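You operate a simulated robot arm through the tools that you are given. There is no shell and no other tool.

You are at the controls of a simulated robot arm. One attempt, no reset.

TASK
Fit the blue frame's two corner guards on the bundle and strap it at 125 N.
Fine: One on each long edge, under the strap; close the buckle, raise the bent yellow lever.

It is judged by the outcome, as a careful person would: the job done as asked, and still so three seconds after it is handed in. It fails if anything else is knocked over, pushed out of place, dropped, spilled or broken.

THE ROBOT
A 7-joint arm with a two-finger parallel gripper, fixed in place. Base frame: the origin is at the foot of the arm, x ahead of it, y to its left, z up. Readings come in mm, rad, newtons and seconds.
Its first joint turns from -2.897 to 2.897 rad. Payload 4.4 kg.
Tool frame: the origin (TCP) lies between the finger pads and is the grasp point; the fingertips stand 23 mm ahead of it; z points along the fingers, y is the line along which they close. The gripper opens to 94 mm. The fingers are 38 mm wide and 10 mm thick; the gripper's body (54 by 96 mm) begins 39 mm behind the TCP.
Orientation is told as [roll, pitch, yaw] about the base's x, y, z axes, in that order, counted from this pose: with the fingers straight down and closing along the base's y, the tool's x points along the base's -x, its y along +y and its z along -z.

THE INTERFACE
- The arm moves only by the tool jog_arm. Its argument "rows" is a list of rows, each a list of 6 numbers: the shift along the tool's x, y, z in mm, then the turn, a rotation vector about the tool's x, y, z in rad. In form: [[x, y, z, rx, ry, rz], ...]. A call has 1 to 20 rows; each row shifts and turns the commanded pose from where the row before left it, along the tool's axes as they then stand. "gripper" is the closure in counts, from 0 (fully open) to 255 (shut), set as the call begins (left out, the last holds). Each row takes 0.2 s and may step no farther than 50 mm and 0.15 rad from the row before; otherwise, or with a gripper value out of range, the whole call is refused. Where a pose cannot be reached the arm comes as near as it can. A force on the tool above 90 N (or 10 N above the force at the start of the call, whichever is more), or a blocked arm, ends the call early, and 0.2 s more pass. The fingers move at their own pace (about 108 mm/s each) and stop on an object; they squeeze with about 42 N. The grip force told is the motor's: it shows also when the fingers shut on nothing. Time passes only in rows, and 0.2 s behind the last, so rows that do not move let the fingers close. It gives the time, the measured TCP pose, the force on the tool (base axes), the opening and the grip force at its end, in the units of the frame above (readings bear some noise), with the torque about the TCP (base axes, N m) and any sound that the robot's microphone picked up.
- Cameras (640 x 400 px; columns grow to the right, rows downward): "scene" is fixed at [218.5, 501.1, 1479.7]; the picture's right is [-0.52, -0.85, 0.00], its down [-0.44, 0.27, -0.86] and it looks along [0.73, -0.45, -0.52] (base axes); focal length 214 px, centre (320, 200). "wrist" rides on the gripper at [86, 16, -75] in the tool frame; the picture's right is [-0.18, 0.98, 0.00], its down [-0.58, -0.11, -0.81] and it looks along [-0.79, -0.15, 0.59] (tool axes); focal length 243 px, centre (320, 200). There is no depth. A picture from a camera that has moved, and an enlarged one, comes with that camera's place and axes in the base frame and with its lens.
- snapshot(camera): a new picture of that camera. It takes no simulated time.
- zoom(camera, box): a new picture of the part [left, top, right, bottom] of that camera's present view, enlarged. It takes no simulated time.
- finish_job(): hands the job in; it is judged then, once.

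Places have to be worked out from the pictures, the camera data and where the tool is seen. Open the gripper and draw the arm clear of the work before you hand the job in, unless the task says otherwise.

The tools are called after "Call:" by a JSON object that holds its "fn" and its "kwargs". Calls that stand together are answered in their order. jog_arm: Moves the arm, as the interface text tells. Its arguments: {"type":"object","properties":{"rows":{"type":"array","items":{"type":"array","items":{"type":"number"}}},"gripper":{"type":"number"}},"required":["rows"]} The other tools are called the same way: snapshot (camera) takes a picture; zoom (camera, box) takes an enlarged picture of a part of a camera's view; finish_job () hands the job in.

At the start:

```text
time: 0.0
tcp_pos: [595.0, 85.0, 1363.9]
ee_rot: [0.0, -0.001, -0.001]
wrist_force: [-0.4, -0.1, 0.0]
torque: [0.04, 0.0, -0.02]
finger_gap: 94.2
grip_force: 0.0
```

scene: 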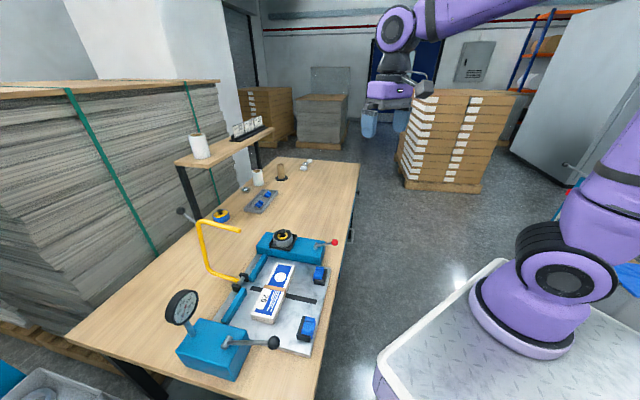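
wrist: 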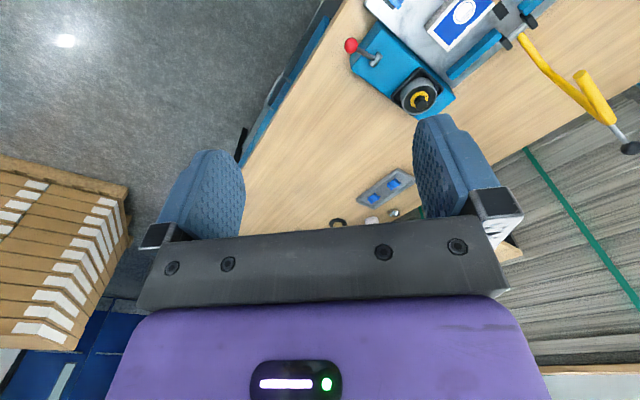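

I start by taking enlarged looks at the work area from the scene camera to identify the frame, guards, bundle, lever, buckle and gauge.

Call:
{"fn": "zoom", "kwargs": {"camera": "scene", "box": [220, 220, 350, 301]}}

Call:
{"fn": "zoom", "kwargs": {"camera": "scene", "box": [150, 280, 342, 400]}}

Call:
{"fn": "zoom", "kwargs": {"camera": "scene", "box": [170, 150, 330, 250]}}

Call:
{"fn": "zoom", "kwargs": {"camera": "wrist", "box": [320, 0, 640, 200]}}

```text
4.92 times, centred on (285, 260) of scene
camera zoom: at [218.5, 501.1, 1479.7], right [-0.52, -0.85, 0.0], down [-0.44, 0.27, -0.86], along [0.73, -0.45, -0.52], focal length 1056 px, centre (492, -98)
```

zoom: 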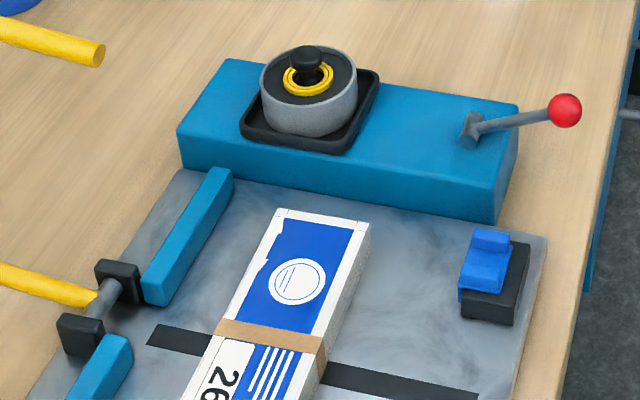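

```text
3.33 times, centred on (246, 340) of scene
camera zoom: at [218.5, 501.1, 1479.7], right [-0.52, -0.85, 0.0], down [-0.44, 0.27, -0.86], along [0.73, -0.45, -0.52], focal length 715 px, centre (567, -267)
```

zoom: 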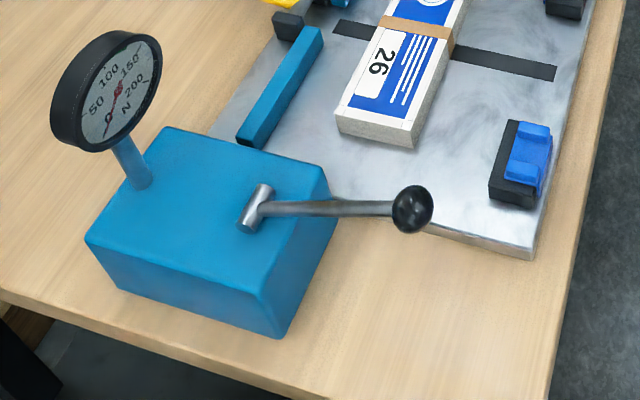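

```text
4.00 times, centred on (250, 200) of scene
camera zoom: at [218.5, 501.1, 1479.7], right [-0.52, -0.85, 0.0], down [-0.44, 0.27, -0.86], along [0.73, -0.45, -0.52], focal length 858 px, centre (600, 200)
```

zoom: 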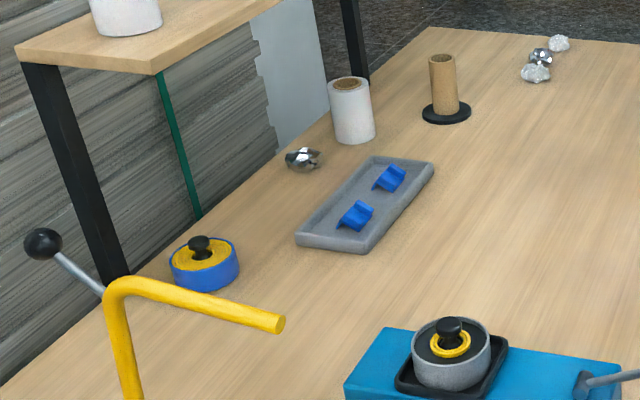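

```text
2.00 times, centred on (480, 100) of wrist
camera zoom: at [508.2, 100.5, 1439.4], right [0.18, 0.98, 0.0], down [0.58, -0.11, 0.81], along [0.79, -0.15, -0.59], focal length 485 px, centre (0, 400)
```

zoom: 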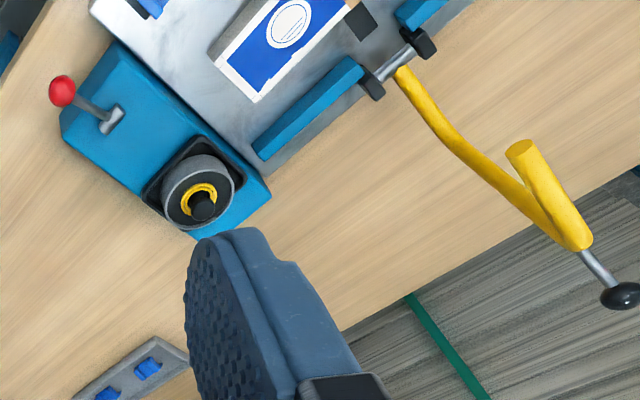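

The machine sits around x 650–900, y 150–450, with guards in black nests on its plate; the tray guards at about x≈1300 are out of reach. I zoom further to understand the details.

Call:
{"fn": "zoom", "kwargs": {"camera": "wrist", "box": [340, 0, 500, 100]}}

Call:
{"fn": "zoom", "kwargs": {"camera": "scene", "box": [290, 255, 338, 285]}}

Call:
{"fn": "zoom", "kwargs": {"camera": "scene", "box": [285, 305, 333, 350]}}

Call:
{"fn": "zoom", "kwargs": {"camera": "scene", "box": [170, 200, 266, 300]}}

Call:
{"fn": "zoom", "kwargs": {"camera": "scene", "box": [150, 280, 214, 330]}}

Call:
{"fn": "zoom", "kwargs": {"camera": "scene", "box": [220, 255, 320, 335]}}

```text
4.00 times, centred on (420, 50) of wrist
camera zoom: at [508.2, 100.5, 1439.4], right [0.18, 0.98, 0.0], down [0.58, -0.11, 0.81], along [0.79, -0.15, -0.59], focal length 970 px, centre (-80, 800)
```

zoom: 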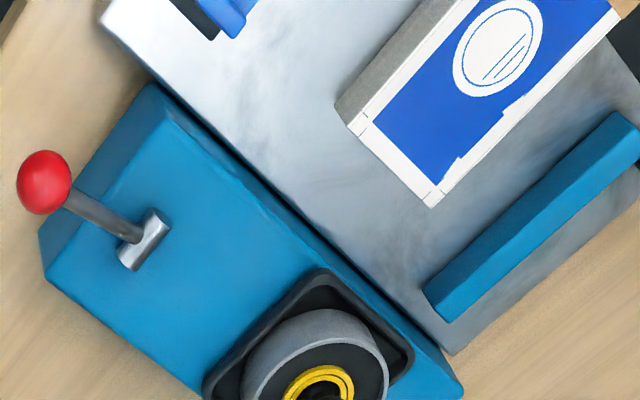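

```text
13.33 times, centred on (314, 270) of scene
camera zoom: at [218.5, 501.1, 1479.7], right [-0.52, -0.85, 0.0], down [-0.44, 0.27, -0.86], along [0.73, -0.45, -0.52], focal length 2860 px, centre (400, -733)
```

zoom: 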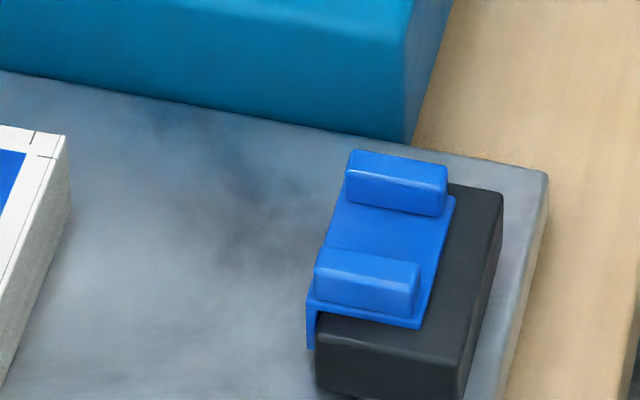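

```text
8.89 times, centred on (309, 328) of scene
camera zoom: at [218.5, 501.1, 1479.7], right [-0.52, -0.85, 0.0], down [-0.44, 0.27, -0.86], along [0.73, -0.45, -0.52], focal length 1906 px, centre (418, -933)
```

zoom: 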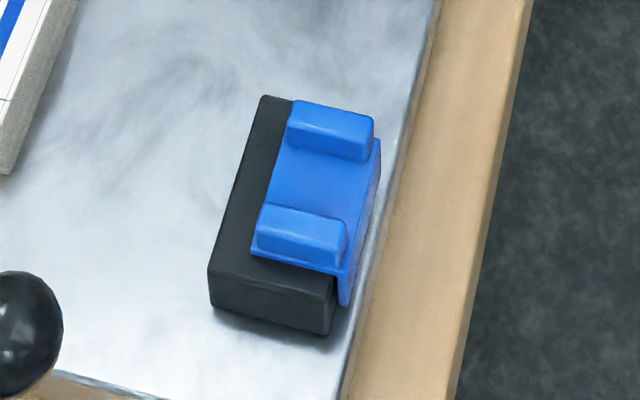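

```text
4.00 times, centred on (218, 250) of scene
camera zoom: at [218.5, 501.1, 1479.7], right [-0.52, -0.85, 0.0], down [-0.44, 0.27, -0.86], along [0.73, -0.45, -0.52], focal length 858 px, centre (728, 0)
```

zoom: 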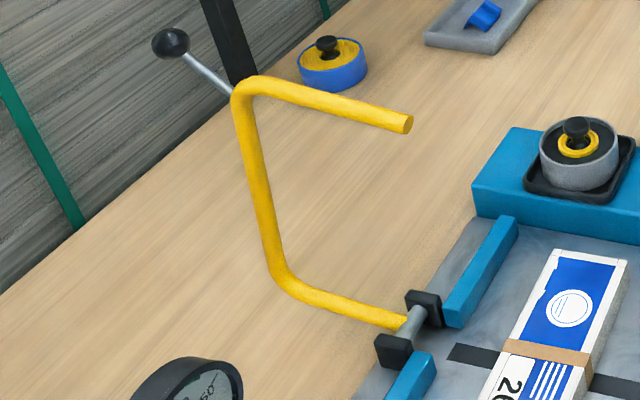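

```text
8.00 times, centred on (182, 305) of scene
camera zoom: at [218.5, 501.1, 1479.7], right [-0.52, -0.85, 0.0], down [-0.44, 0.27, -0.86], along [0.73, -0.45, -0.52], focal length 1716 px, centre (1424, -640)
```

zoom: 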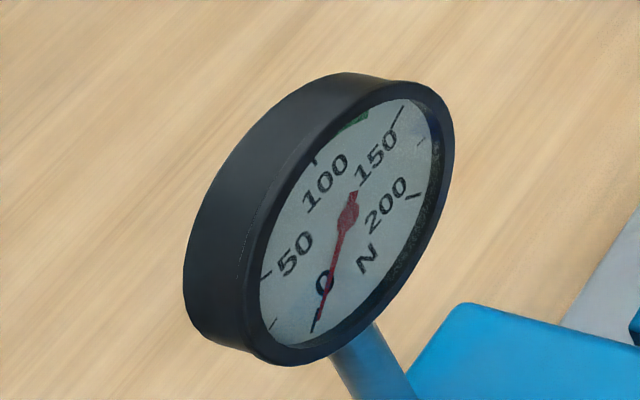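

```text
5.00 times, centred on (270, 295) of scene
camera zoom: at [218.5, 501.1, 1479.7], right [-0.52, -0.85, 0.0], down [-0.44, 0.27, -0.86], along [0.73, -0.45, -0.52], focal length 1072 px, centre (570, -275)
```

zoom: 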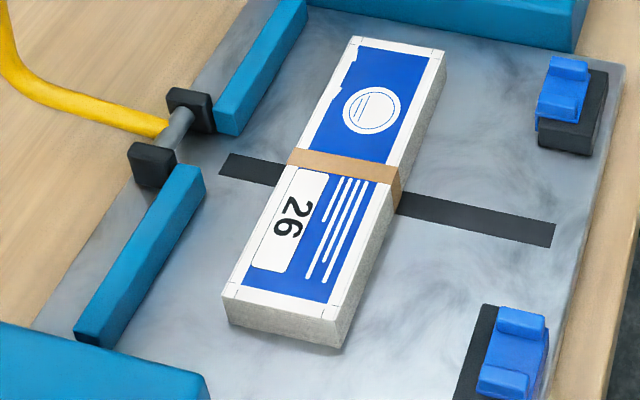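

The guards in the black nests each have two ridges on top (a strap channel) and one flange; they look left/right handed. I bring the arm to a nearer viewpoint, yawed 45° to face the machine, to see the mechanisms.

Call:
{"fn": "jog_arm", "kwargs": {"rows": [[5.8, 25.8, 35.7, 0, 0, 0], [5.8, 25.8, 35.7, 0, 0, 0], [5.8, 25.8, 35.7, 0, 0, 0], [5.8, 25.8, 35.7, 0, 0, 0], [5.8, 25.8, 35.7, 0, 0, 0], [5.8, 25.8, 35.7, 0, 0, 0], [0, 0, 0, 0, 0, -0.131], [0, 0, 0, 0, 0, -0.131], [0, 0, 0, 0, 0, -0.131], [0, 0, 0, 0, 0, -0.131], [0, 0, 0, 0, 0, -0.131], [0, 0, 0, 0, 0, -0.131], [0, 0, 0, 0, 0, 0], [0, 0, 0, 0, 0, 0]], "gripper": 0}}

Call:
{"fn": "snapshot", "kwargs": {"camera": "wrist"}}

Call:
{"fn": "snapshot", "kwargs": {"camera": "scene"}}

```text
time: 3.0
tcp_pos: [558.7, 241.1, 1150.5]
ee_rot: [0.002, 0.001, 0.788]
wrist_force: [-0.8, 0.0, -0.4]
torque: [-0.03, -0.01, 0.02]
finger_gap: 93.8
grip_force: 0.0
```

```text
taken
camera wrist: at [486.8, 189.1, 1225.3], right [-0.57, 0.82, 0.0], down [0.49, 0.34, 0.81], along [0.66, 0.46, -0.59], focal length 243 px, centre (320, 200)
```

wrist: 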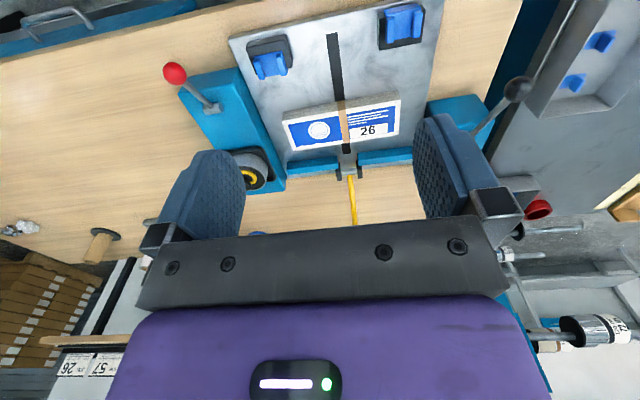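

```text
taken
```

scene: 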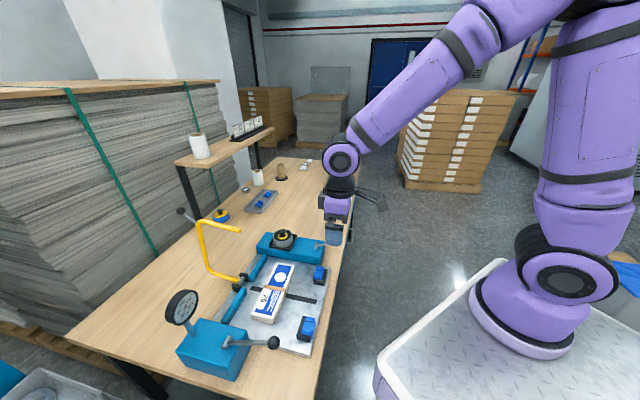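

The arm now views the machine from the guard side. I zoom into several parts of this wrist view.

Call:
{"fn": "zoom", "kwargs": {"camera": "wrist", "box": [230, 0, 430, 125]}}

Call:
{"fn": "zoom", "kwargs": {"camera": "wrist", "box": [150, 50, 290, 200]}}

Call:
{"fn": "zoom", "kwargs": {"camera": "wrist", "box": [270, 120, 430, 230]}}

Call:
{"fn": "zoom", "kwargs": {"camera": "wrist", "box": [400, 0, 640, 150]}}

Call:
{"fn": "zoom", "kwargs": {"camera": "scene", "box": [0, 330, 120, 400]}}

```text
3.20 times, centred on (330, 62) of wrist
camera zoom: at [486.8, 189.1, 1225.3], right [-0.57, 0.82, 0.0], down [0.49, 0.34, 0.81], along [0.66, 0.46, -0.59], focal length 776 px, centre (288, 640)
```

zoom: 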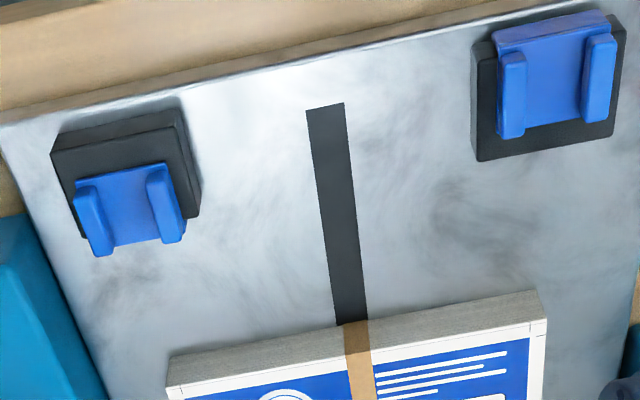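

```text
2.67 times, centred on (220, 125) of wrist
camera zoom: at [486.8, 189.1, 1225.3], right [-0.57, 0.82, 0.0], down [0.49, 0.34, 0.81], along [0.66, 0.46, -0.59], focal length 647 px, centre (587, 400)
```

zoom: 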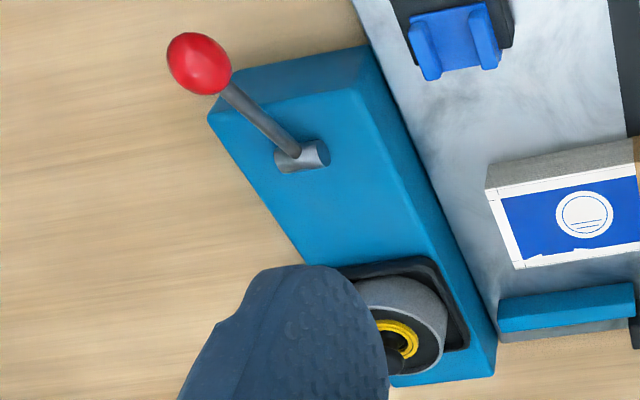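

```text
3.64 times, centred on (350, 175) of wrist
camera zoom: at [486.8, 189.1, 1225.3], right [-0.57, 0.82, 0.0], down [0.49, 0.34, 0.81], along [0.66, 0.46, -0.59], focal length 882 px, centre (211, 291)
```

zoom: 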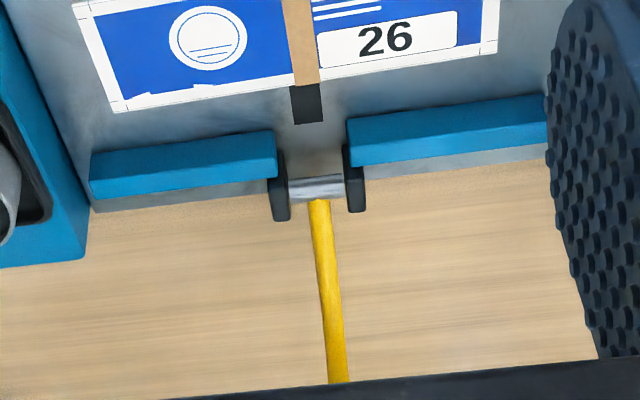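

```text
2.67 times, centred on (520, 75) of wrist
camera zoom: at [486.8, 189.1, 1225.3], right [-0.57, 0.82, 0.0], down [0.49, 0.34, 0.81], along [0.66, 0.46, -0.59], focal length 647 px, centre (-213, 533)
```

zoom: 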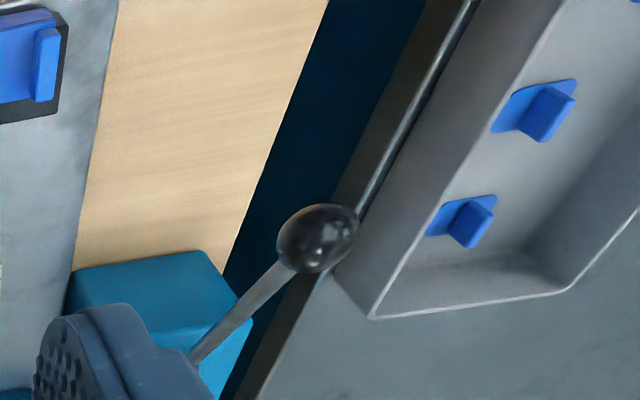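

```text
5.33 times, centred on (60, 365) of scene
camera zoom: at [218.5, 501.1, 1479.7], right [-0.52, -0.85, 0.0], down [-0.44, 0.27, -0.86], along [0.73, -0.45, -0.52], focal length 1144 px, centre (1707, -680)
```

zoom: 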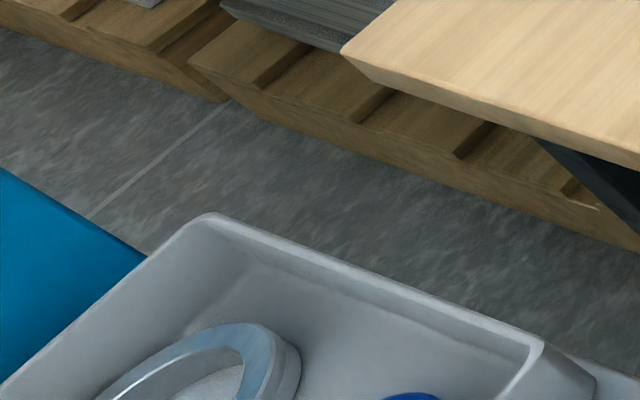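

There is another bin with two blue pieces farther to the left (+y). I look that way to know whether a second machine or set of guards exists, by yawing the tool in place.

Call:
{"fn": "jog_arm", "kwargs": {"rows": [[0, 0, 0, 0, 0, -0.131], [0, 0, 0, 0, 0, -0.131], [0, 0, 0, 0, 0, -0.131], [0, 0, 0, 0, 0, -0.131], [0, 0, 0, 0, 0, -0.131], [0, 0, 0, 0, 0, -0.131], [0, 0, 0, 0, 0, 0]]}}

Call:
{"fn": "snapshot", "kwargs": {"camera": "wrist"}}

Call:
{"fn": "zoom", "kwargs": {"camera": "wrist", "box": [320, 0, 640, 200]}}

Call:
{"fn": "zoom", "kwargs": {"camera": "wrist", "box": [160, 0, 480, 200]}}

```text
time: 4.6
tcp_pos: [559.7, 239.4, 1151.3]
ee_rot: [-0.001, 0.0, 1.575]
wrist_force: [-0.3, -0.7, -0.5]
torque: [-0.01, 0.0, -0.02]
finger_gap: 93.9
grip_force: 0.1
```

```text
taken
camera wrist: at [544.0, 152.0, 1225.1], right [-0.98, 0.18, 0.0], down [0.11, 0.58, 0.81], along [0.15, 0.79, -0.59], focal length 243 px, centre (320, 200)
```

wrist: 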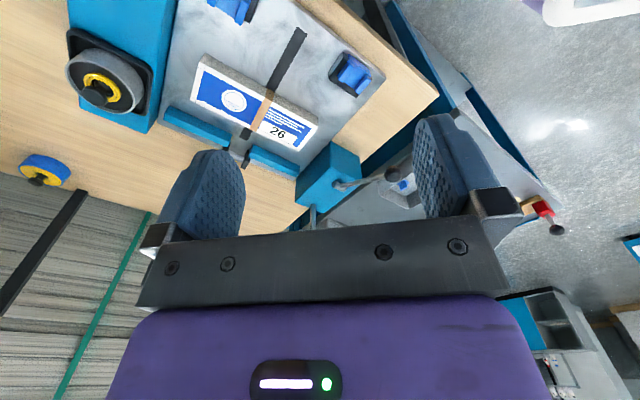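

```text
2.00 times, centred on (480, 100) of wrist
camera zoom: at [544.0, 152.0, 1225.1], right [-0.98, 0.18, 0.0], down [0.11, 0.58, 0.81], along [0.15, 0.79, -0.59], focal length 485 px, centre (0, 400)
```

zoom: 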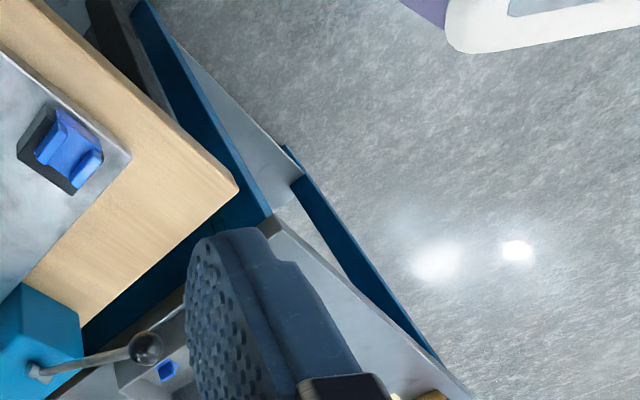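

```text
2.00 times, centred on (320, 100) of wrist
camera zoom: at [544.0, 152.0, 1225.1], right [-0.98, 0.18, 0.0], down [0.11, 0.58, 0.81], along [0.15, 0.79, -0.59], focal length 485 px, centre (320, 400)
```

zoom: 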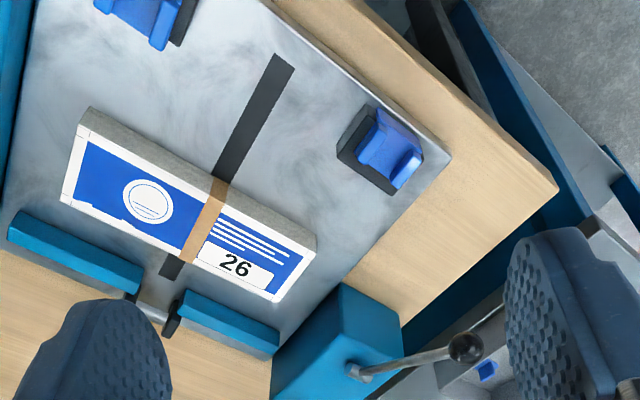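

Call:
{"fn": "zoom", "kwargs": {"camera": "wrist", "box": [280, 130, 420, 230]}}

Call:
{"fn": "zoom", "kwargs": {"camera": "wrist", "box": [40, 0, 200, 140]}}

Call:
{"fn": "zoom", "kwargs": {"camera": "scene", "box": [250, 220, 350, 280]}}

Call:
{"fn": "zoom", "kwargs": {"camera": "scene", "box": [170, 310, 290, 385]}}

```text
4.00 times, centred on (350, 180) of wrist
camera zoom: at [544.0, 152.0, 1225.1], right [-0.98, 0.18, 0.0], down [0.11, 0.58, 0.81], along [0.15, 0.79, -0.59], focal length 970 px, centre (200, 280)
```

zoom: 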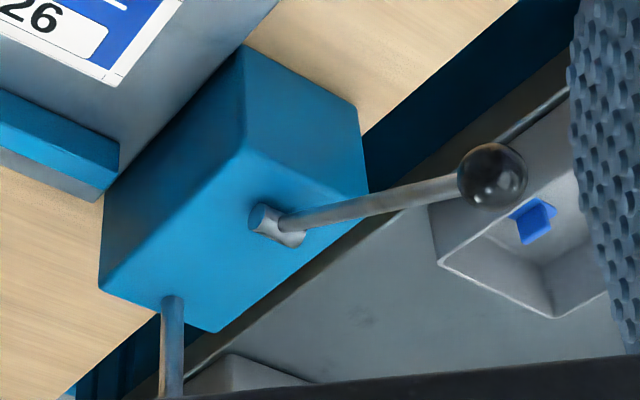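

```text
2.86 times, centred on (120, 70) of wrist
camera zoom: at [544.0, 152.0, 1225.1], right [-0.98, 0.18, 0.0], down [0.11, 0.58, 0.81], along [0.15, 0.79, -0.59], focal length 693 px, centre (891, 571)
```

zoom: 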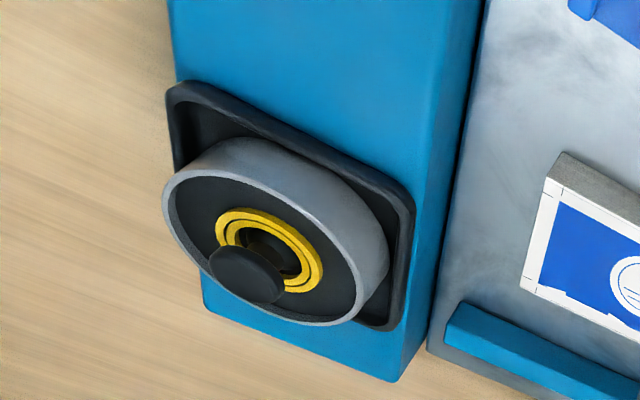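

```text
6.40 times, centred on (300, 250) of scene
camera zoom: at [218.5, 501.1, 1479.7], right [-0.52, -0.85, 0.0], down [-0.44, 0.27, -0.86], along [0.73, -0.45, -0.52], focal length 1373 px, centre (448, -120)
```

zoom: 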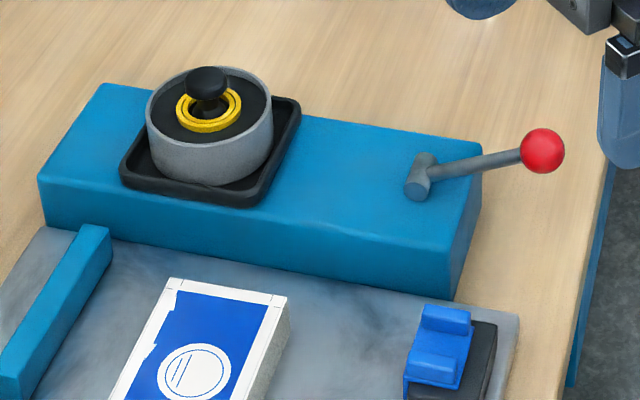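

```text
5.33 times, centred on (230, 348) of scene
camera zoom: at [218.5, 501.1, 1479.7], right [-0.52, -0.85, 0.0], down [-0.44, 0.27, -0.86], along [0.73, -0.45, -0.52], focal length 1144 px, centre (800, -587)
```

zoom: 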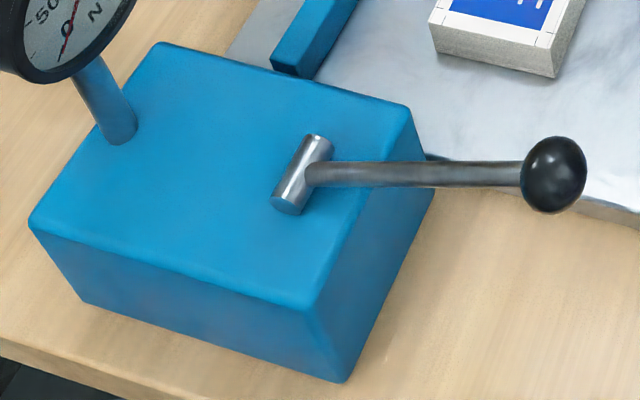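

The machine is turned 45° (long axis along (0.71,-0.71)), the strap line is at x−y≈310, and the bundle centre is near (697,386). I now hover over guard 1 (about (667,230)) to measure it closely.

Call:
{"fn": "jog_arm", "kwargs": {"rows": [[0, 0, 0, 0, 0, 0.1316], [0, 0, 0, 0, 0, 0.1316], [0, 0, 0, 0, 0, 0.1316], [0, 0, 0, 0, 0, 0.1316], [0, 0, 0, 0, 0, 0.1316], [0, 0, 0, 0, 0, 0.1316], [-13.84, -16.5, 38.26, 0, 0, 0], [-13.84, -16.5, 38.26, 0, 0, 0], [-13.84, -16.5, 38.26, 0, 0, 0], [-13.84, -16.5, 38.26, 0, 0, 0], [-13.84, -16.5, 38.26, 0, 0, 0], [0, 0, 0, 0, 0, 0], [0, 0, 0, 0, 0, 0]]}}

Call:
{"fn": "snapshot", "kwargs": {"camera": "wrist"}}

Call:
{"fn": "zoom", "kwargs": {"camera": "wrist", "box": [240, 20, 400, 120]}}

Call:
{"fn": "snapshot", "kwargs": {"camera": "scene"}}

```text
time: 7.4
tcp_pos: [669.4, 233.7, 957.9]
ee_rot: [0.0, -0.001, 0.784]
wrist_force: [-0.4, -0.1, -0.5]
torque: [-0.03, -0.01, 0.02]
finger_gap: 94.2
grip_force: 0.0
```

```text
taken
camera wrist: at [595.4, 183.7, 1032.1], right [-0.56, 0.83, 0.0], down [0.49, 0.33, 0.81], along [0.67, 0.45, -0.59], focal length 243 px, centre (320, 200)
```

wrist: 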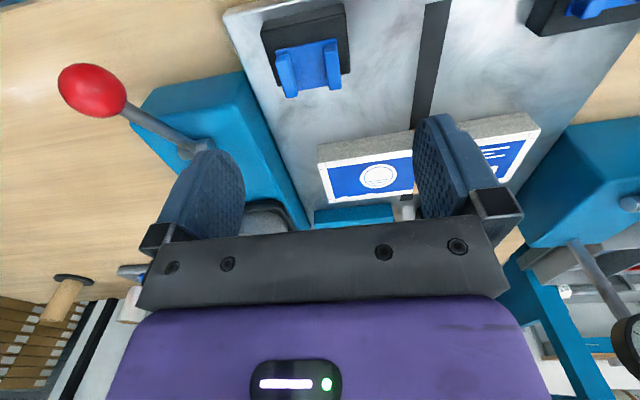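

```text
4.00 times, centred on (320, 70) of wrist
camera zoom: at [595.4, 183.7, 1032.1], right [-0.56, 0.83, 0.0], down [0.49, 0.33, 0.81], along [0.67, 0.45, -0.59], focal length 970 px, centre (320, 720)
```

zoom: 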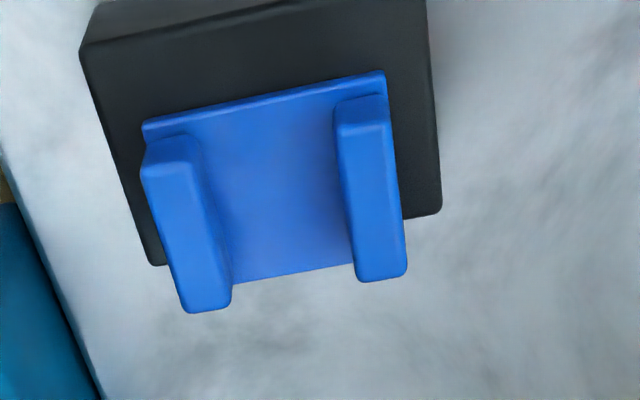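

```text
taken
```

scene: 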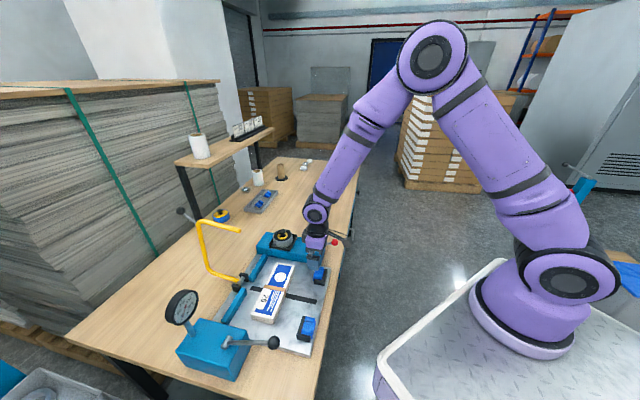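

Guard 1 measures about 44 mm along the machine's long axis and 30 mm wide, centred near W=636, L=315 in machine coordinates (W=(x+y)/√2, L=(x−y)/√2). I close the fingers to about 60 mm and lower over it to check alignment.

Call:
{"fn": "jog_arm", "kwargs": {"rows": [[0.3, -2.6, 24, 0, 0, 0], [0.3, -2.6, 24, 0, 0, 0], [0.3, -2.7, 25, 0, 0, 0], [0, 0, 0, 0, 0, 0], [0, 0, 0, 0, 0, 0]], "gripper": 88}}

Call:
{"fn": "snapshot", "kwargs": {"camera": "wrist"}}

Call:
{"fn": "zoom", "kwargs": {"camera": "wrist", "box": [220, 60, 420, 240]}}

Call:
{"fn": "zoom", "kwargs": {"camera": "scene", "box": [284, 230, 348, 290]}}

```text
time: 8.6
tcp_pos: [670.9, 222.5, 884.2]
ee_rot: [0.0, 0.0, 0.785]
wrist_force: [0.9, -0.2, -0.1]
torque: [-0.01, -0.03, -0.02]
finger_gap: 61.4
grip_force: 0.1
```

```text
taken
camera wrist: at [598.7, 173.7, 960.5], right [-0.56, 0.83, 0.0], down [0.49, 0.33, 0.81], along [0.67, 0.45, -0.59], focal length 243 px, centre (320, 200)
```

wrist: 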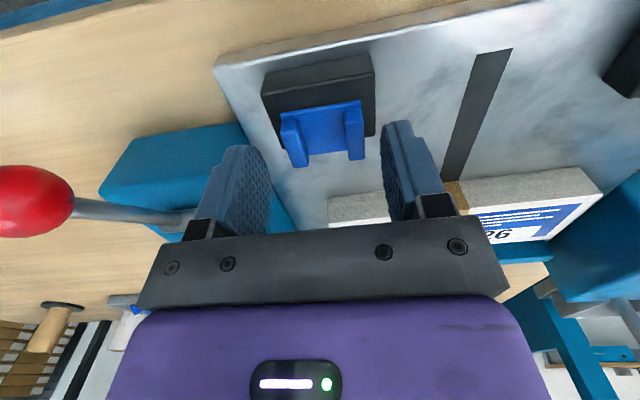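

```text
2.22 times, centred on (320, 150) of wrist
camera zoom: at [598.7, 173.7, 960.5], right [-0.56, 0.83, 0.0], down [0.49, 0.33, 0.81], along [0.67, 0.45, -0.59], focal length 539 px, centre (320, 311)
```

zoom: 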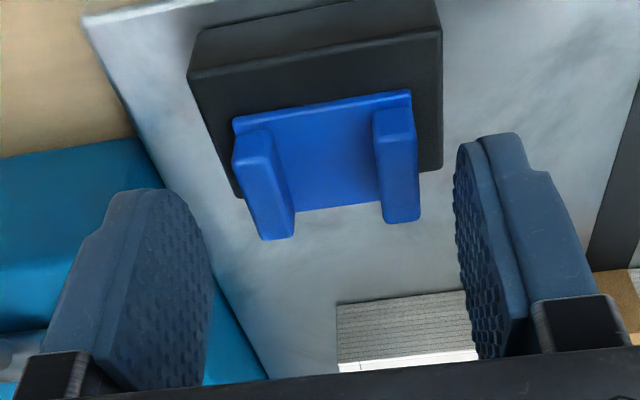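

```text
6.67 times, centred on (316, 260) of scene
camera zoom: at [218.5, 501.1, 1479.7], right [-0.52, -0.85, 0.0], down [-0.44, 0.27, -0.86], along [0.73, -0.45, -0.52], focal length 1430 px, centre (347, -200)
```

zoom: 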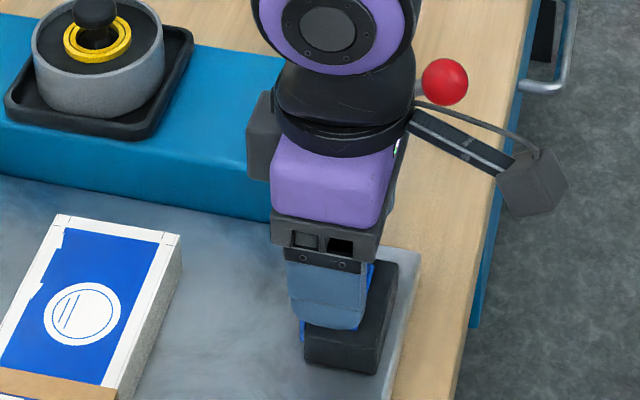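

Parallax from the two heights gives: nest top z≈838, ridge tops z≈855, plate z≈820; guard centre W≈636.3, L≈314.8. I lower to TCP z≈863.5 (fingertips 2 mm above the nest) with a small centring correction, then close.

Call:
{"fn": "jog_arm", "kwargs": {"rows": [[-3.8, 1.7, 0, 0, 0, 0], [0, 0, 11, 0, 0, 0], [0, 0, 11, 0, 0, 0], [0, 0, 0, 0, 0, 0], [0, 0, 0, 0, 0, 0], [0, 0, 0, 0, 0, 0]]}}

Call:
{"fn": "snapshot", "kwargs": {"camera": "wrist"}}

Call:
{"fn": "zoom", "kwargs": {"camera": "wrist", "box": [220, 60, 420, 240]}}

Call:
{"fn": "zoom", "kwargs": {"camera": "scene", "box": [296, 250, 340, 290]}}

```text
time: 10.0
tcp_pos: [674.2, 226.8, 864.9]
ee_rot: [0.0, -0.001, 0.783]
wrist_force: [-3.5, -3.8, 27.3]
torque: [0.28, 0.91, -0.06]
finger_gap: 61.4
grip_force: 0.0
```

```text
taken
camera wrist: at [601.0, 177.1, 939.6], right [-0.56, 0.83, 0.0], down [0.49, 0.33, 0.81], along [0.67, 0.45, -0.59], focal length 243 px, centre (320, 200)
```

wrist: 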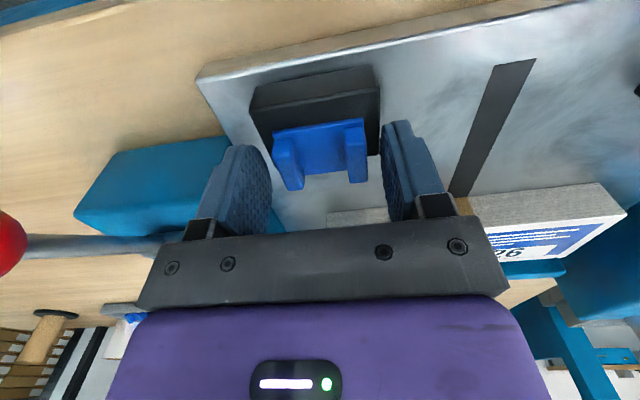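

```text
2.22 times, centred on (320, 150) of wrist
camera zoom: at [601.0, 177.1, 939.6], right [-0.56, 0.83, 0.0], down [0.49, 0.33, 0.81], along [0.67, 0.45, -0.59], focal length 539 px, centre (320, 311)
```

zoom: 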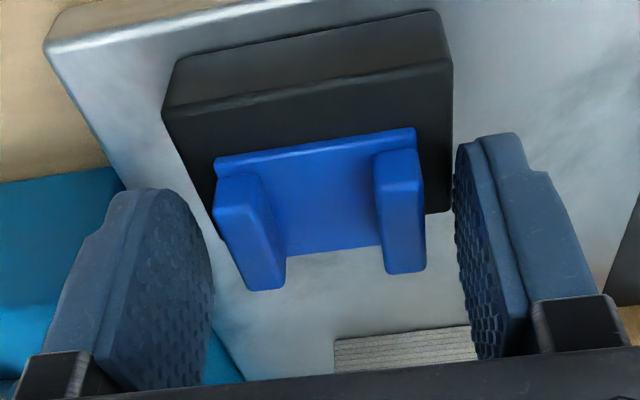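

```text
10.00 times, centred on (318, 270) of scene
camera zoom: at [218.5, 501.1, 1479.7], right [-0.52, -0.85, 0.0], down [-0.44, 0.27, -0.86], along [0.73, -0.45, -0.52], focal length 2145 px, centre (340, -500)
```

zoom: 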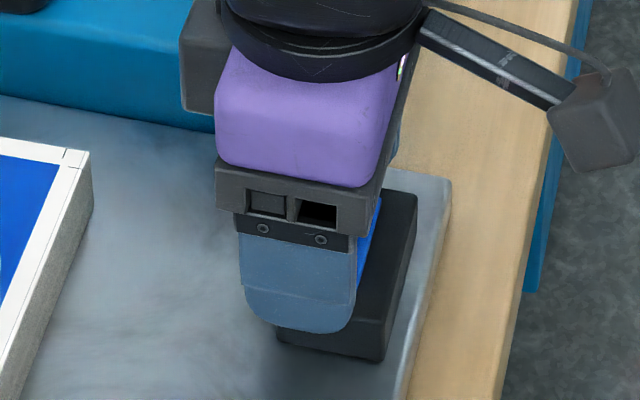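

The low-L fingertip is just touching the nest edge (27 N up), so the nest top is at about 841.5. I raise 3 mm and close on the guard.

Call:
{"fn": "jog_arm", "kwargs": {"rows": [[0, 0.9, -3.2, 0, 0, 0], [0, 0, 0, 0, 0, 0], [0, 0, 0, 0, 0, 0]]}}

Call:
{"fn": "jog_arm", "kwargs": {"rows": [[0, 0, 0, 0, 0, 0], [0, 0, 0, 0, 0, 0], [0, 0, 0, 0, 0, 0], [0, 0, 0, 0, 0, 0]], "gripper": 150}}

Call:
{"fn": "zoom", "kwargs": {"camera": "wrist", "box": [220, 60, 420, 240]}}

```text
time: 10.8
tcp_pos: [673.4, 227.9, 865.7]
ee_rot: [0.0, 0.0, 0.784]
wrist_force: [0.0, 0.4, 0.5]
torque: [0.01, -0.03, 0.02]
finger_gap: 61.5
grip_force: 0.1
```

```text
time: 11.8
tcp_pos: [673.1, 226.3, 866.4]
ee_rot: [0.0, 0.001, 0.782]
wrist_force: [-0.4, -0.5, 0.7]
torque: [-0.02, -0.04, 0.0]
finger_gap: 42.7
grip_force: 41.9
```

```text
2.22 times, centred on (320, 150) of wrist
camera zoom: at [599.9, 177.9, 941.2], right [-0.56, 0.83, 0.0], down [0.49, 0.33, 0.81], along [0.67, 0.45, -0.59], focal length 539 px, centre (320, 311)
```

zoom: 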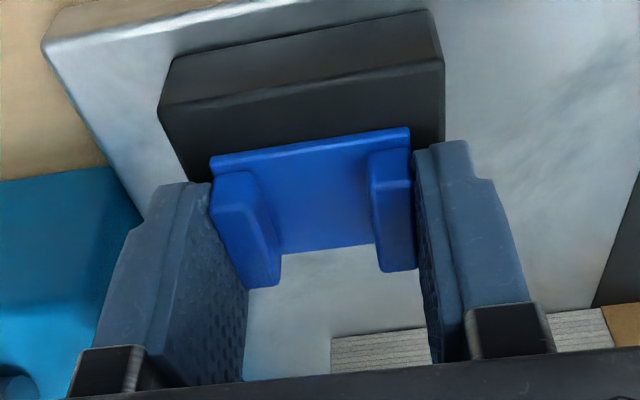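

Guard 1 is gripped (42.7 mm gap, 42 N). I lift it 60 mm straight up and look at it and at the arm's wrist shape relative to the yellow lever tip.

Call:
{"fn": "jog_arm", "kwargs": {"rows": [[0, 0, -10, 0, 0, 0], [0, 0, -25, 0, 0, 0], [0, 0, -25, 0, 0, 0], [0, 0, 0, 0, 0, 0], [0, 0, 0, 0, 0, 0]]}}

Call:
{"fn": "zoom", "kwargs": {"camera": "wrist", "box": [220, 60, 420, 240]}}

Call:
{"fn": "zoom", "kwargs": {"camera": "scene", "box": [220, 150, 380, 290]}}

```text
time: 13.0
tcp_pos: [671.8, 228.5, 929.4]
ee_rot: [0.0, 0.001, 0.783]
wrist_force: [-0.4, 0.5, 0.0]
torque: [0.02, 0.02, -0.01]
finger_gap: 42.5
grip_force: 42.2
```

```text
2.22 times, centred on (320, 150) of wrist
camera zoom: at [598.4, 178.3, 1003.1], right [-0.56, 0.83, 0.0], down [0.49, 0.33, 0.81], along [0.67, 0.45, -0.59], focal length 539 px, centre (320, 311)
```

zoom: 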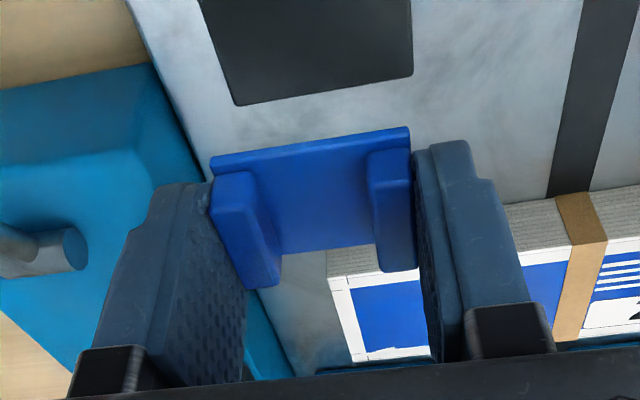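

```text
2.86 times, centred on (300, 220) of scene
camera zoom: at [218.5, 501.1, 1479.7], right [-0.52, -0.85, 0.0], down [-0.44, 0.27, -0.86], along [0.73, -0.45, -0.52], focal length 613 px, centre (377, 143)
```

zoom: 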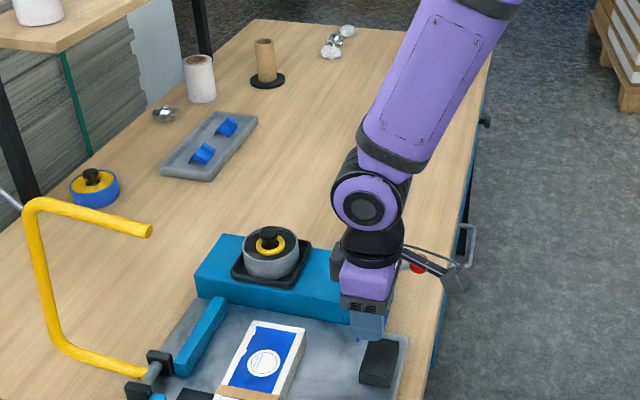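

The guard is held level. I carry it over the bundle's left (hinge-side) long edge, hovering about 50 mm above for measuring.

Call:
{"fn": "jog_arm", "kwargs": {"rows": [[-25.8, 15.6, 0, 0, 0, 0], [-25.8, 15.6, 0, 0, 0, 0], [-25.8, 15.6, 0, 0, 0, 0], [-25.8, 15.6, 0, 0, 0, 0], [-25.8, 15.6, 0, 0, 0, 0], [-25.8, 15.6, 0, 0, 0, 0], [0, 0, 0, 0, 0, 0], [0, 0, 0, 0, 0, 0], [0, 0, 0, 0, 0, 0], [0, 0, 0, 0, 0, 0]]}}

Call:
{"fn": "snapshot", "kwargs": {"camera": "wrist"}}

Call:
{"fn": "zoom", "kwargs": {"camera": "wrist", "box": [220, 60, 420, 240]}}

Call:
{"fn": "zoom", "kwargs": {"camera": "scene", "box": [180, 190, 340, 330]}}

```text
time: 15.2
tcp_pos: [716.1, 403.6, 929.1]
ee_rot: [0.0, 0.0, 0.783]
wrist_force: [-0.3, 1.1, -0.2]
torque: [0.07, -0.03, 0.0]
finger_gap: 42.5
grip_force: 42.1
```

```text
taken
camera wrist: at [643.2, 354.7, 1004.1], right [-0.56, 0.83, 0.0], down [0.49, 0.33, 0.81], along [0.67, 0.45, -0.59], focal length 243 px, centre (320, 200)
```

wrist: 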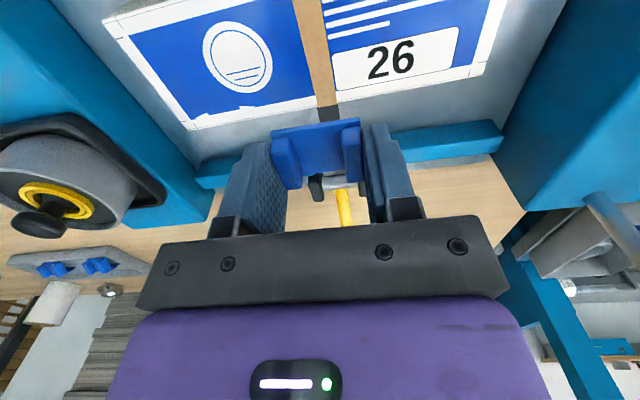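

```text
2.22 times, centred on (320, 150) of wrist
camera zoom: at [643.2, 354.7, 1004.1], right [-0.56, 0.83, 0.0], down [0.49, 0.33, 0.81], along [0.67, 0.45, -0.59], focal length 539 px, centre (320, 311)
```

zoom: 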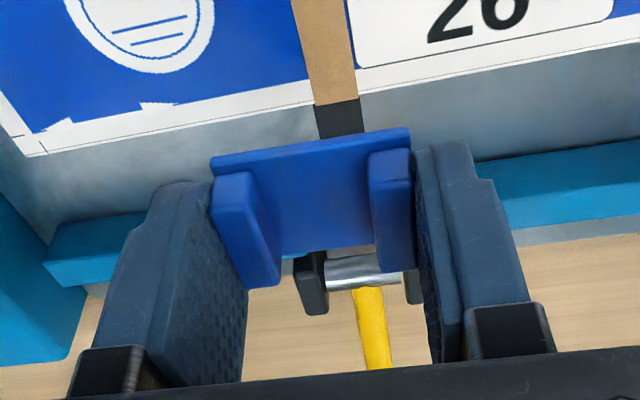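

```text
2.86 times, centred on (260, 260) of scene
camera zoom: at [218.5, 501.1, 1479.7], right [-0.52, -0.85, 0.0], down [-0.44, 0.27, -0.86], along [0.73, -0.45, -0.52], focal length 613 px, centre (491, 29)
```

zoom: 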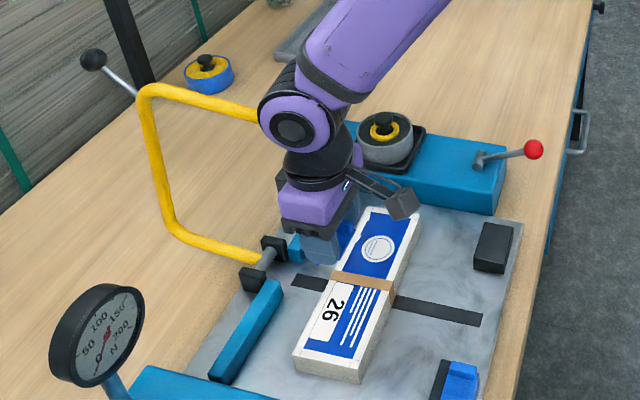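

The guard hovers over the left edge; measured TCP from the camera pose is W=791.6, L=220.0, z=929. I zoom in strongly on the bundle edge and strap end to measure precisely.

Call:
{"fn": "zoom", "kwargs": {"camera": "wrist", "box": [280, 85, 376, 145]}}

Call:
{"fn": "zoom", "kwargs": {"camera": "scene", "box": [236, 245, 284, 305]}}

```text
6.67 times, centred on (328, 115) of wrist
camera zoom: at [643.2, 354.7, 1004.1], right [-0.56, 0.83, 0.0], down [0.49, 0.33, 0.81], along [0.67, 0.45, -0.59], focal length 1618 px, centre (267, 767)
```

zoom: 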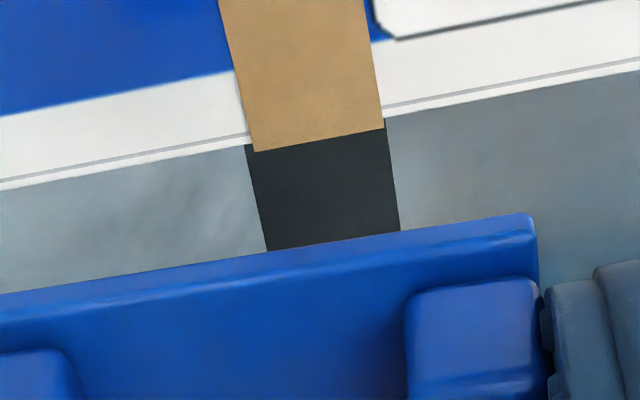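

```text
6.67 times, centred on (260, 275) of scene
camera zoom: at [218.5, 501.1, 1479.7], right [-0.52, -0.85, 0.0], down [-0.44, 0.27, -0.86], along [0.73, -0.45, -0.52], focal length 1430 px, centre (720, -300)
```

zoom: 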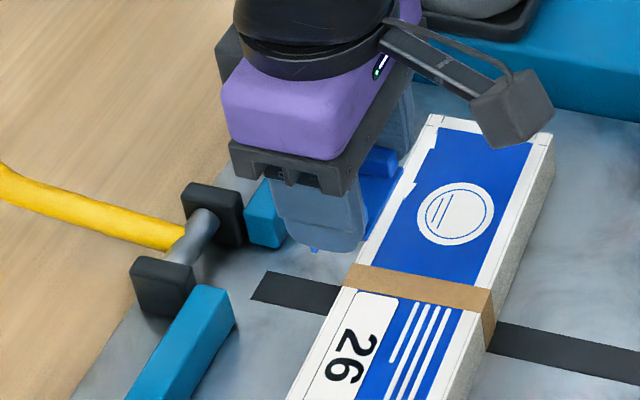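

The strap centre is at L≈218.7 and the bundle's left edge at W≈804. I descend straight first (clear of the lever tip), then shift about +1.7 mm in W and −1.2 mm in L, and pause slightly above seating height.

Call:
{"fn": "jog_arm", "kwargs": {"rows": [[0, 0, 12, 0, 0, 0], [0, 0, 12, 0, 0, 0], [0, 0, 11, 0, 0, 0], [-1.7, 1.2, 0, 0, 0, 0], [0, 0, 6, 0, 0, 0], [0, 0, 5, 0, 0, 0], [0, 0, 0, 0, 0, 0], [0, 0, 0, 0, 0, 0]]}}

Call:
{"fn": "zoom", "kwargs": {"camera": "wrist", "box": [220, 60, 420, 240]}}

Call:
{"fn": "zoom", "kwargs": {"camera": "scene", "box": [236, 255, 284, 305]}}

```text
time: 17.0
tcp_pos: [715.9, 403.8, 882.1]
ee_rot: [-0.001, 0.001, 0.783]
wrist_force: [0.8, 0.8, -0.2]
torque: [-0.01, -0.02, -0.01]
finger_gap: 42.7
grip_force: 42.0
```

```text
2.22 times, centred on (320, 150) of wrist
camera zoom: at [642.9, 354.6, 956.7], right [-0.56, 0.83, 0.0], down [0.49, 0.33, 0.81], along [0.67, 0.45, -0.59], focal length 539 px, centre (320, 311)
```

zoom: 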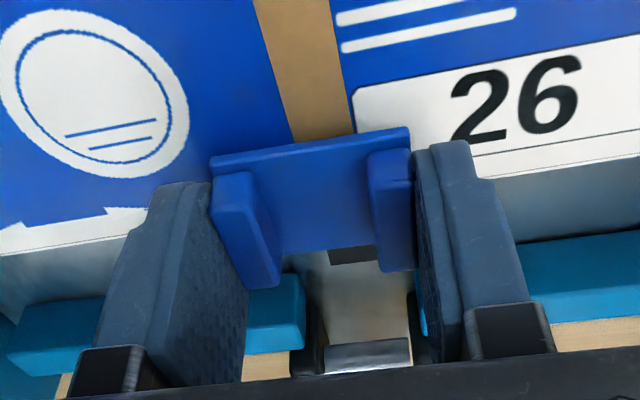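

```text
8.00 times, centred on (260, 280) of scene
camera zoom: at [218.5, 501.1, 1479.7], right [-0.52, -0.85, 0.0], down [-0.44, 0.27, -0.86], along [0.73, -0.45, -0.52], focal length 1716 px, centre (800, -440)
```

zoom: 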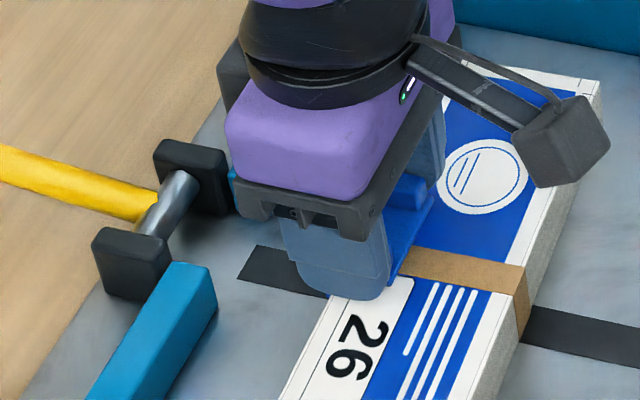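

Actual TCP is W=791.3, L=219.9 (tracking lags ~2 mm), edge at W≈804. I nudge W by +2.5 mm and lower 5 mm, watching for contact.

Call:
{"fn": "jog_arm", "kwargs": {"rows": [[-2.5, 0.5, 0, 0, 0, 0], [0, 0, 0, 0, 0, 0], [0, 0, 3, 0, 0, 0], [0, 0, 2, 0, 0, 0], [0, 0, 0, 0, 0, 0], [0, 0, 0, 0, 0, 0]]}}

Call:
{"fn": "zoom", "kwargs": {"camera": "wrist", "box": [220, 60, 420, 240]}}

Call:
{"fn": "zoom", "kwargs": {"camera": "scene", "box": [240, 265, 280, 300]}}

```text
time: 18.4
tcp_pos: [719.5, 407.8, 877.1]
ee_rot: [0.0, 0.001, 0.784]
wrist_force: [0.3, 0.6, -0.5]
torque: [0.01, 0.01, 0.03]
finger_gap: 42.4
grip_force: 42.2
```

```text
2.22 times, centred on (320, 150) of wrist
camera zoom: at [645.2, 358.2, 951.7], right [-0.56, 0.83, 0.0], down [0.49, 0.33, 0.81], along [0.67, 0.45, -0.59], focal length 539 px, centre (320, 311)
```

zoom: 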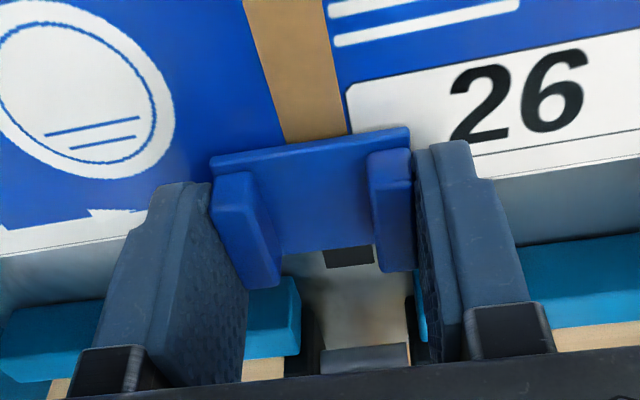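

```text
11.43 times, centred on (260, 282) of scene
camera zoom: at [218.5, 501.1, 1479.7], right [-0.52, -0.85, 0.0], down [-0.44, 0.27, -0.86], along [0.73, -0.45, -0.52], focal length 2451 px, centre (1006, -743)
```

zoom: 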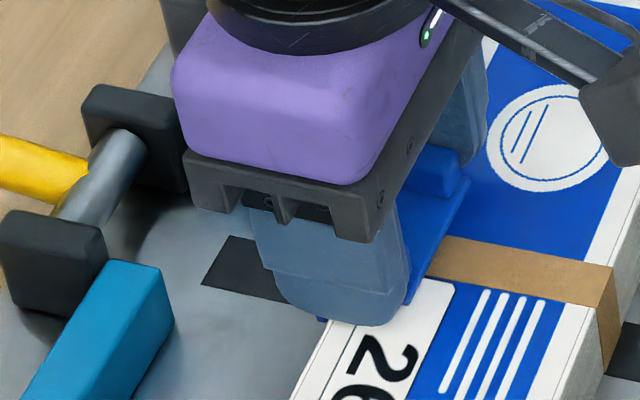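

The TCP slid to W=795.5 (5 mm clearance), L=218.9. I lower toward seating (expected at TCP z≈872.5) in small steps watching force.

Call:
{"fn": "jog_arm", "kwargs": {"rows": [[0, 0, 1.5, 0, 0, 0], [0, 0, 1.5, 0, 0, 0], [0, 0, 1, 0, 0, 0], [0, 0, 0, 0, 0, 0], [0, 0, 0, 0, 0, 0]]}}

Call:
{"fn": "zoom", "kwargs": {"camera": "scene", "box": [240, 265, 280, 300]}}

Call:
{"fn": "snapshot", "kwargs": {"camera": "wrist"}}

```text
time: 19.6
tcp_pos: [719.0, 407.3, 873.4]
ee_rot: [0.0, -0.001, 0.785]
wrist_force: [-1.3, -1.2, 18.2]
torque: [-0.12, 0.1, 0.0]
finger_gap: 42.6
grip_force: 41.9
```

```text
11.43 times, centred on (260, 282) of scene
camera zoom: at [218.5, 501.1, 1479.7], right [-0.52, -0.85, 0.0], down [-0.44, 0.27, -0.86], along [0.73, -0.45, -0.52], focal length 2451 px, centre (1006, -743)
```

zoom: 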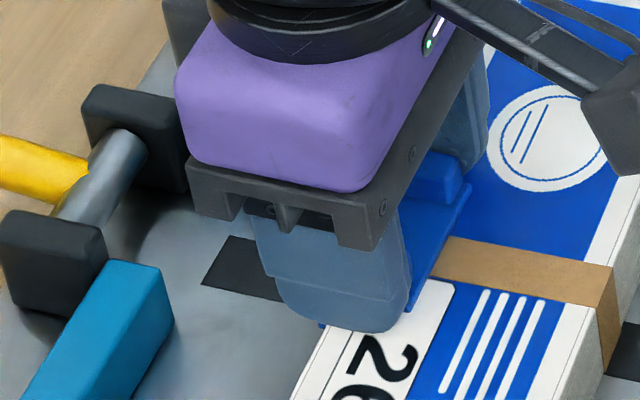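

```text
taken
camera wrist: at [645.0, 358.0, 948.3], right [-0.56, 0.83, 0.0], down [0.49, 0.33, 0.81], along [0.67, 0.45, -0.59], focal length 243 px, centre (320, 200)
```

wrist: 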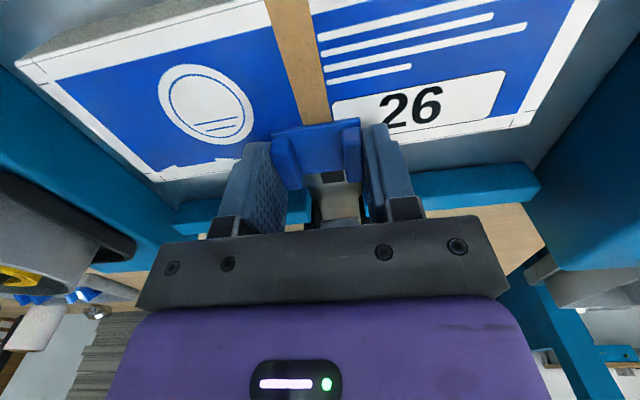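

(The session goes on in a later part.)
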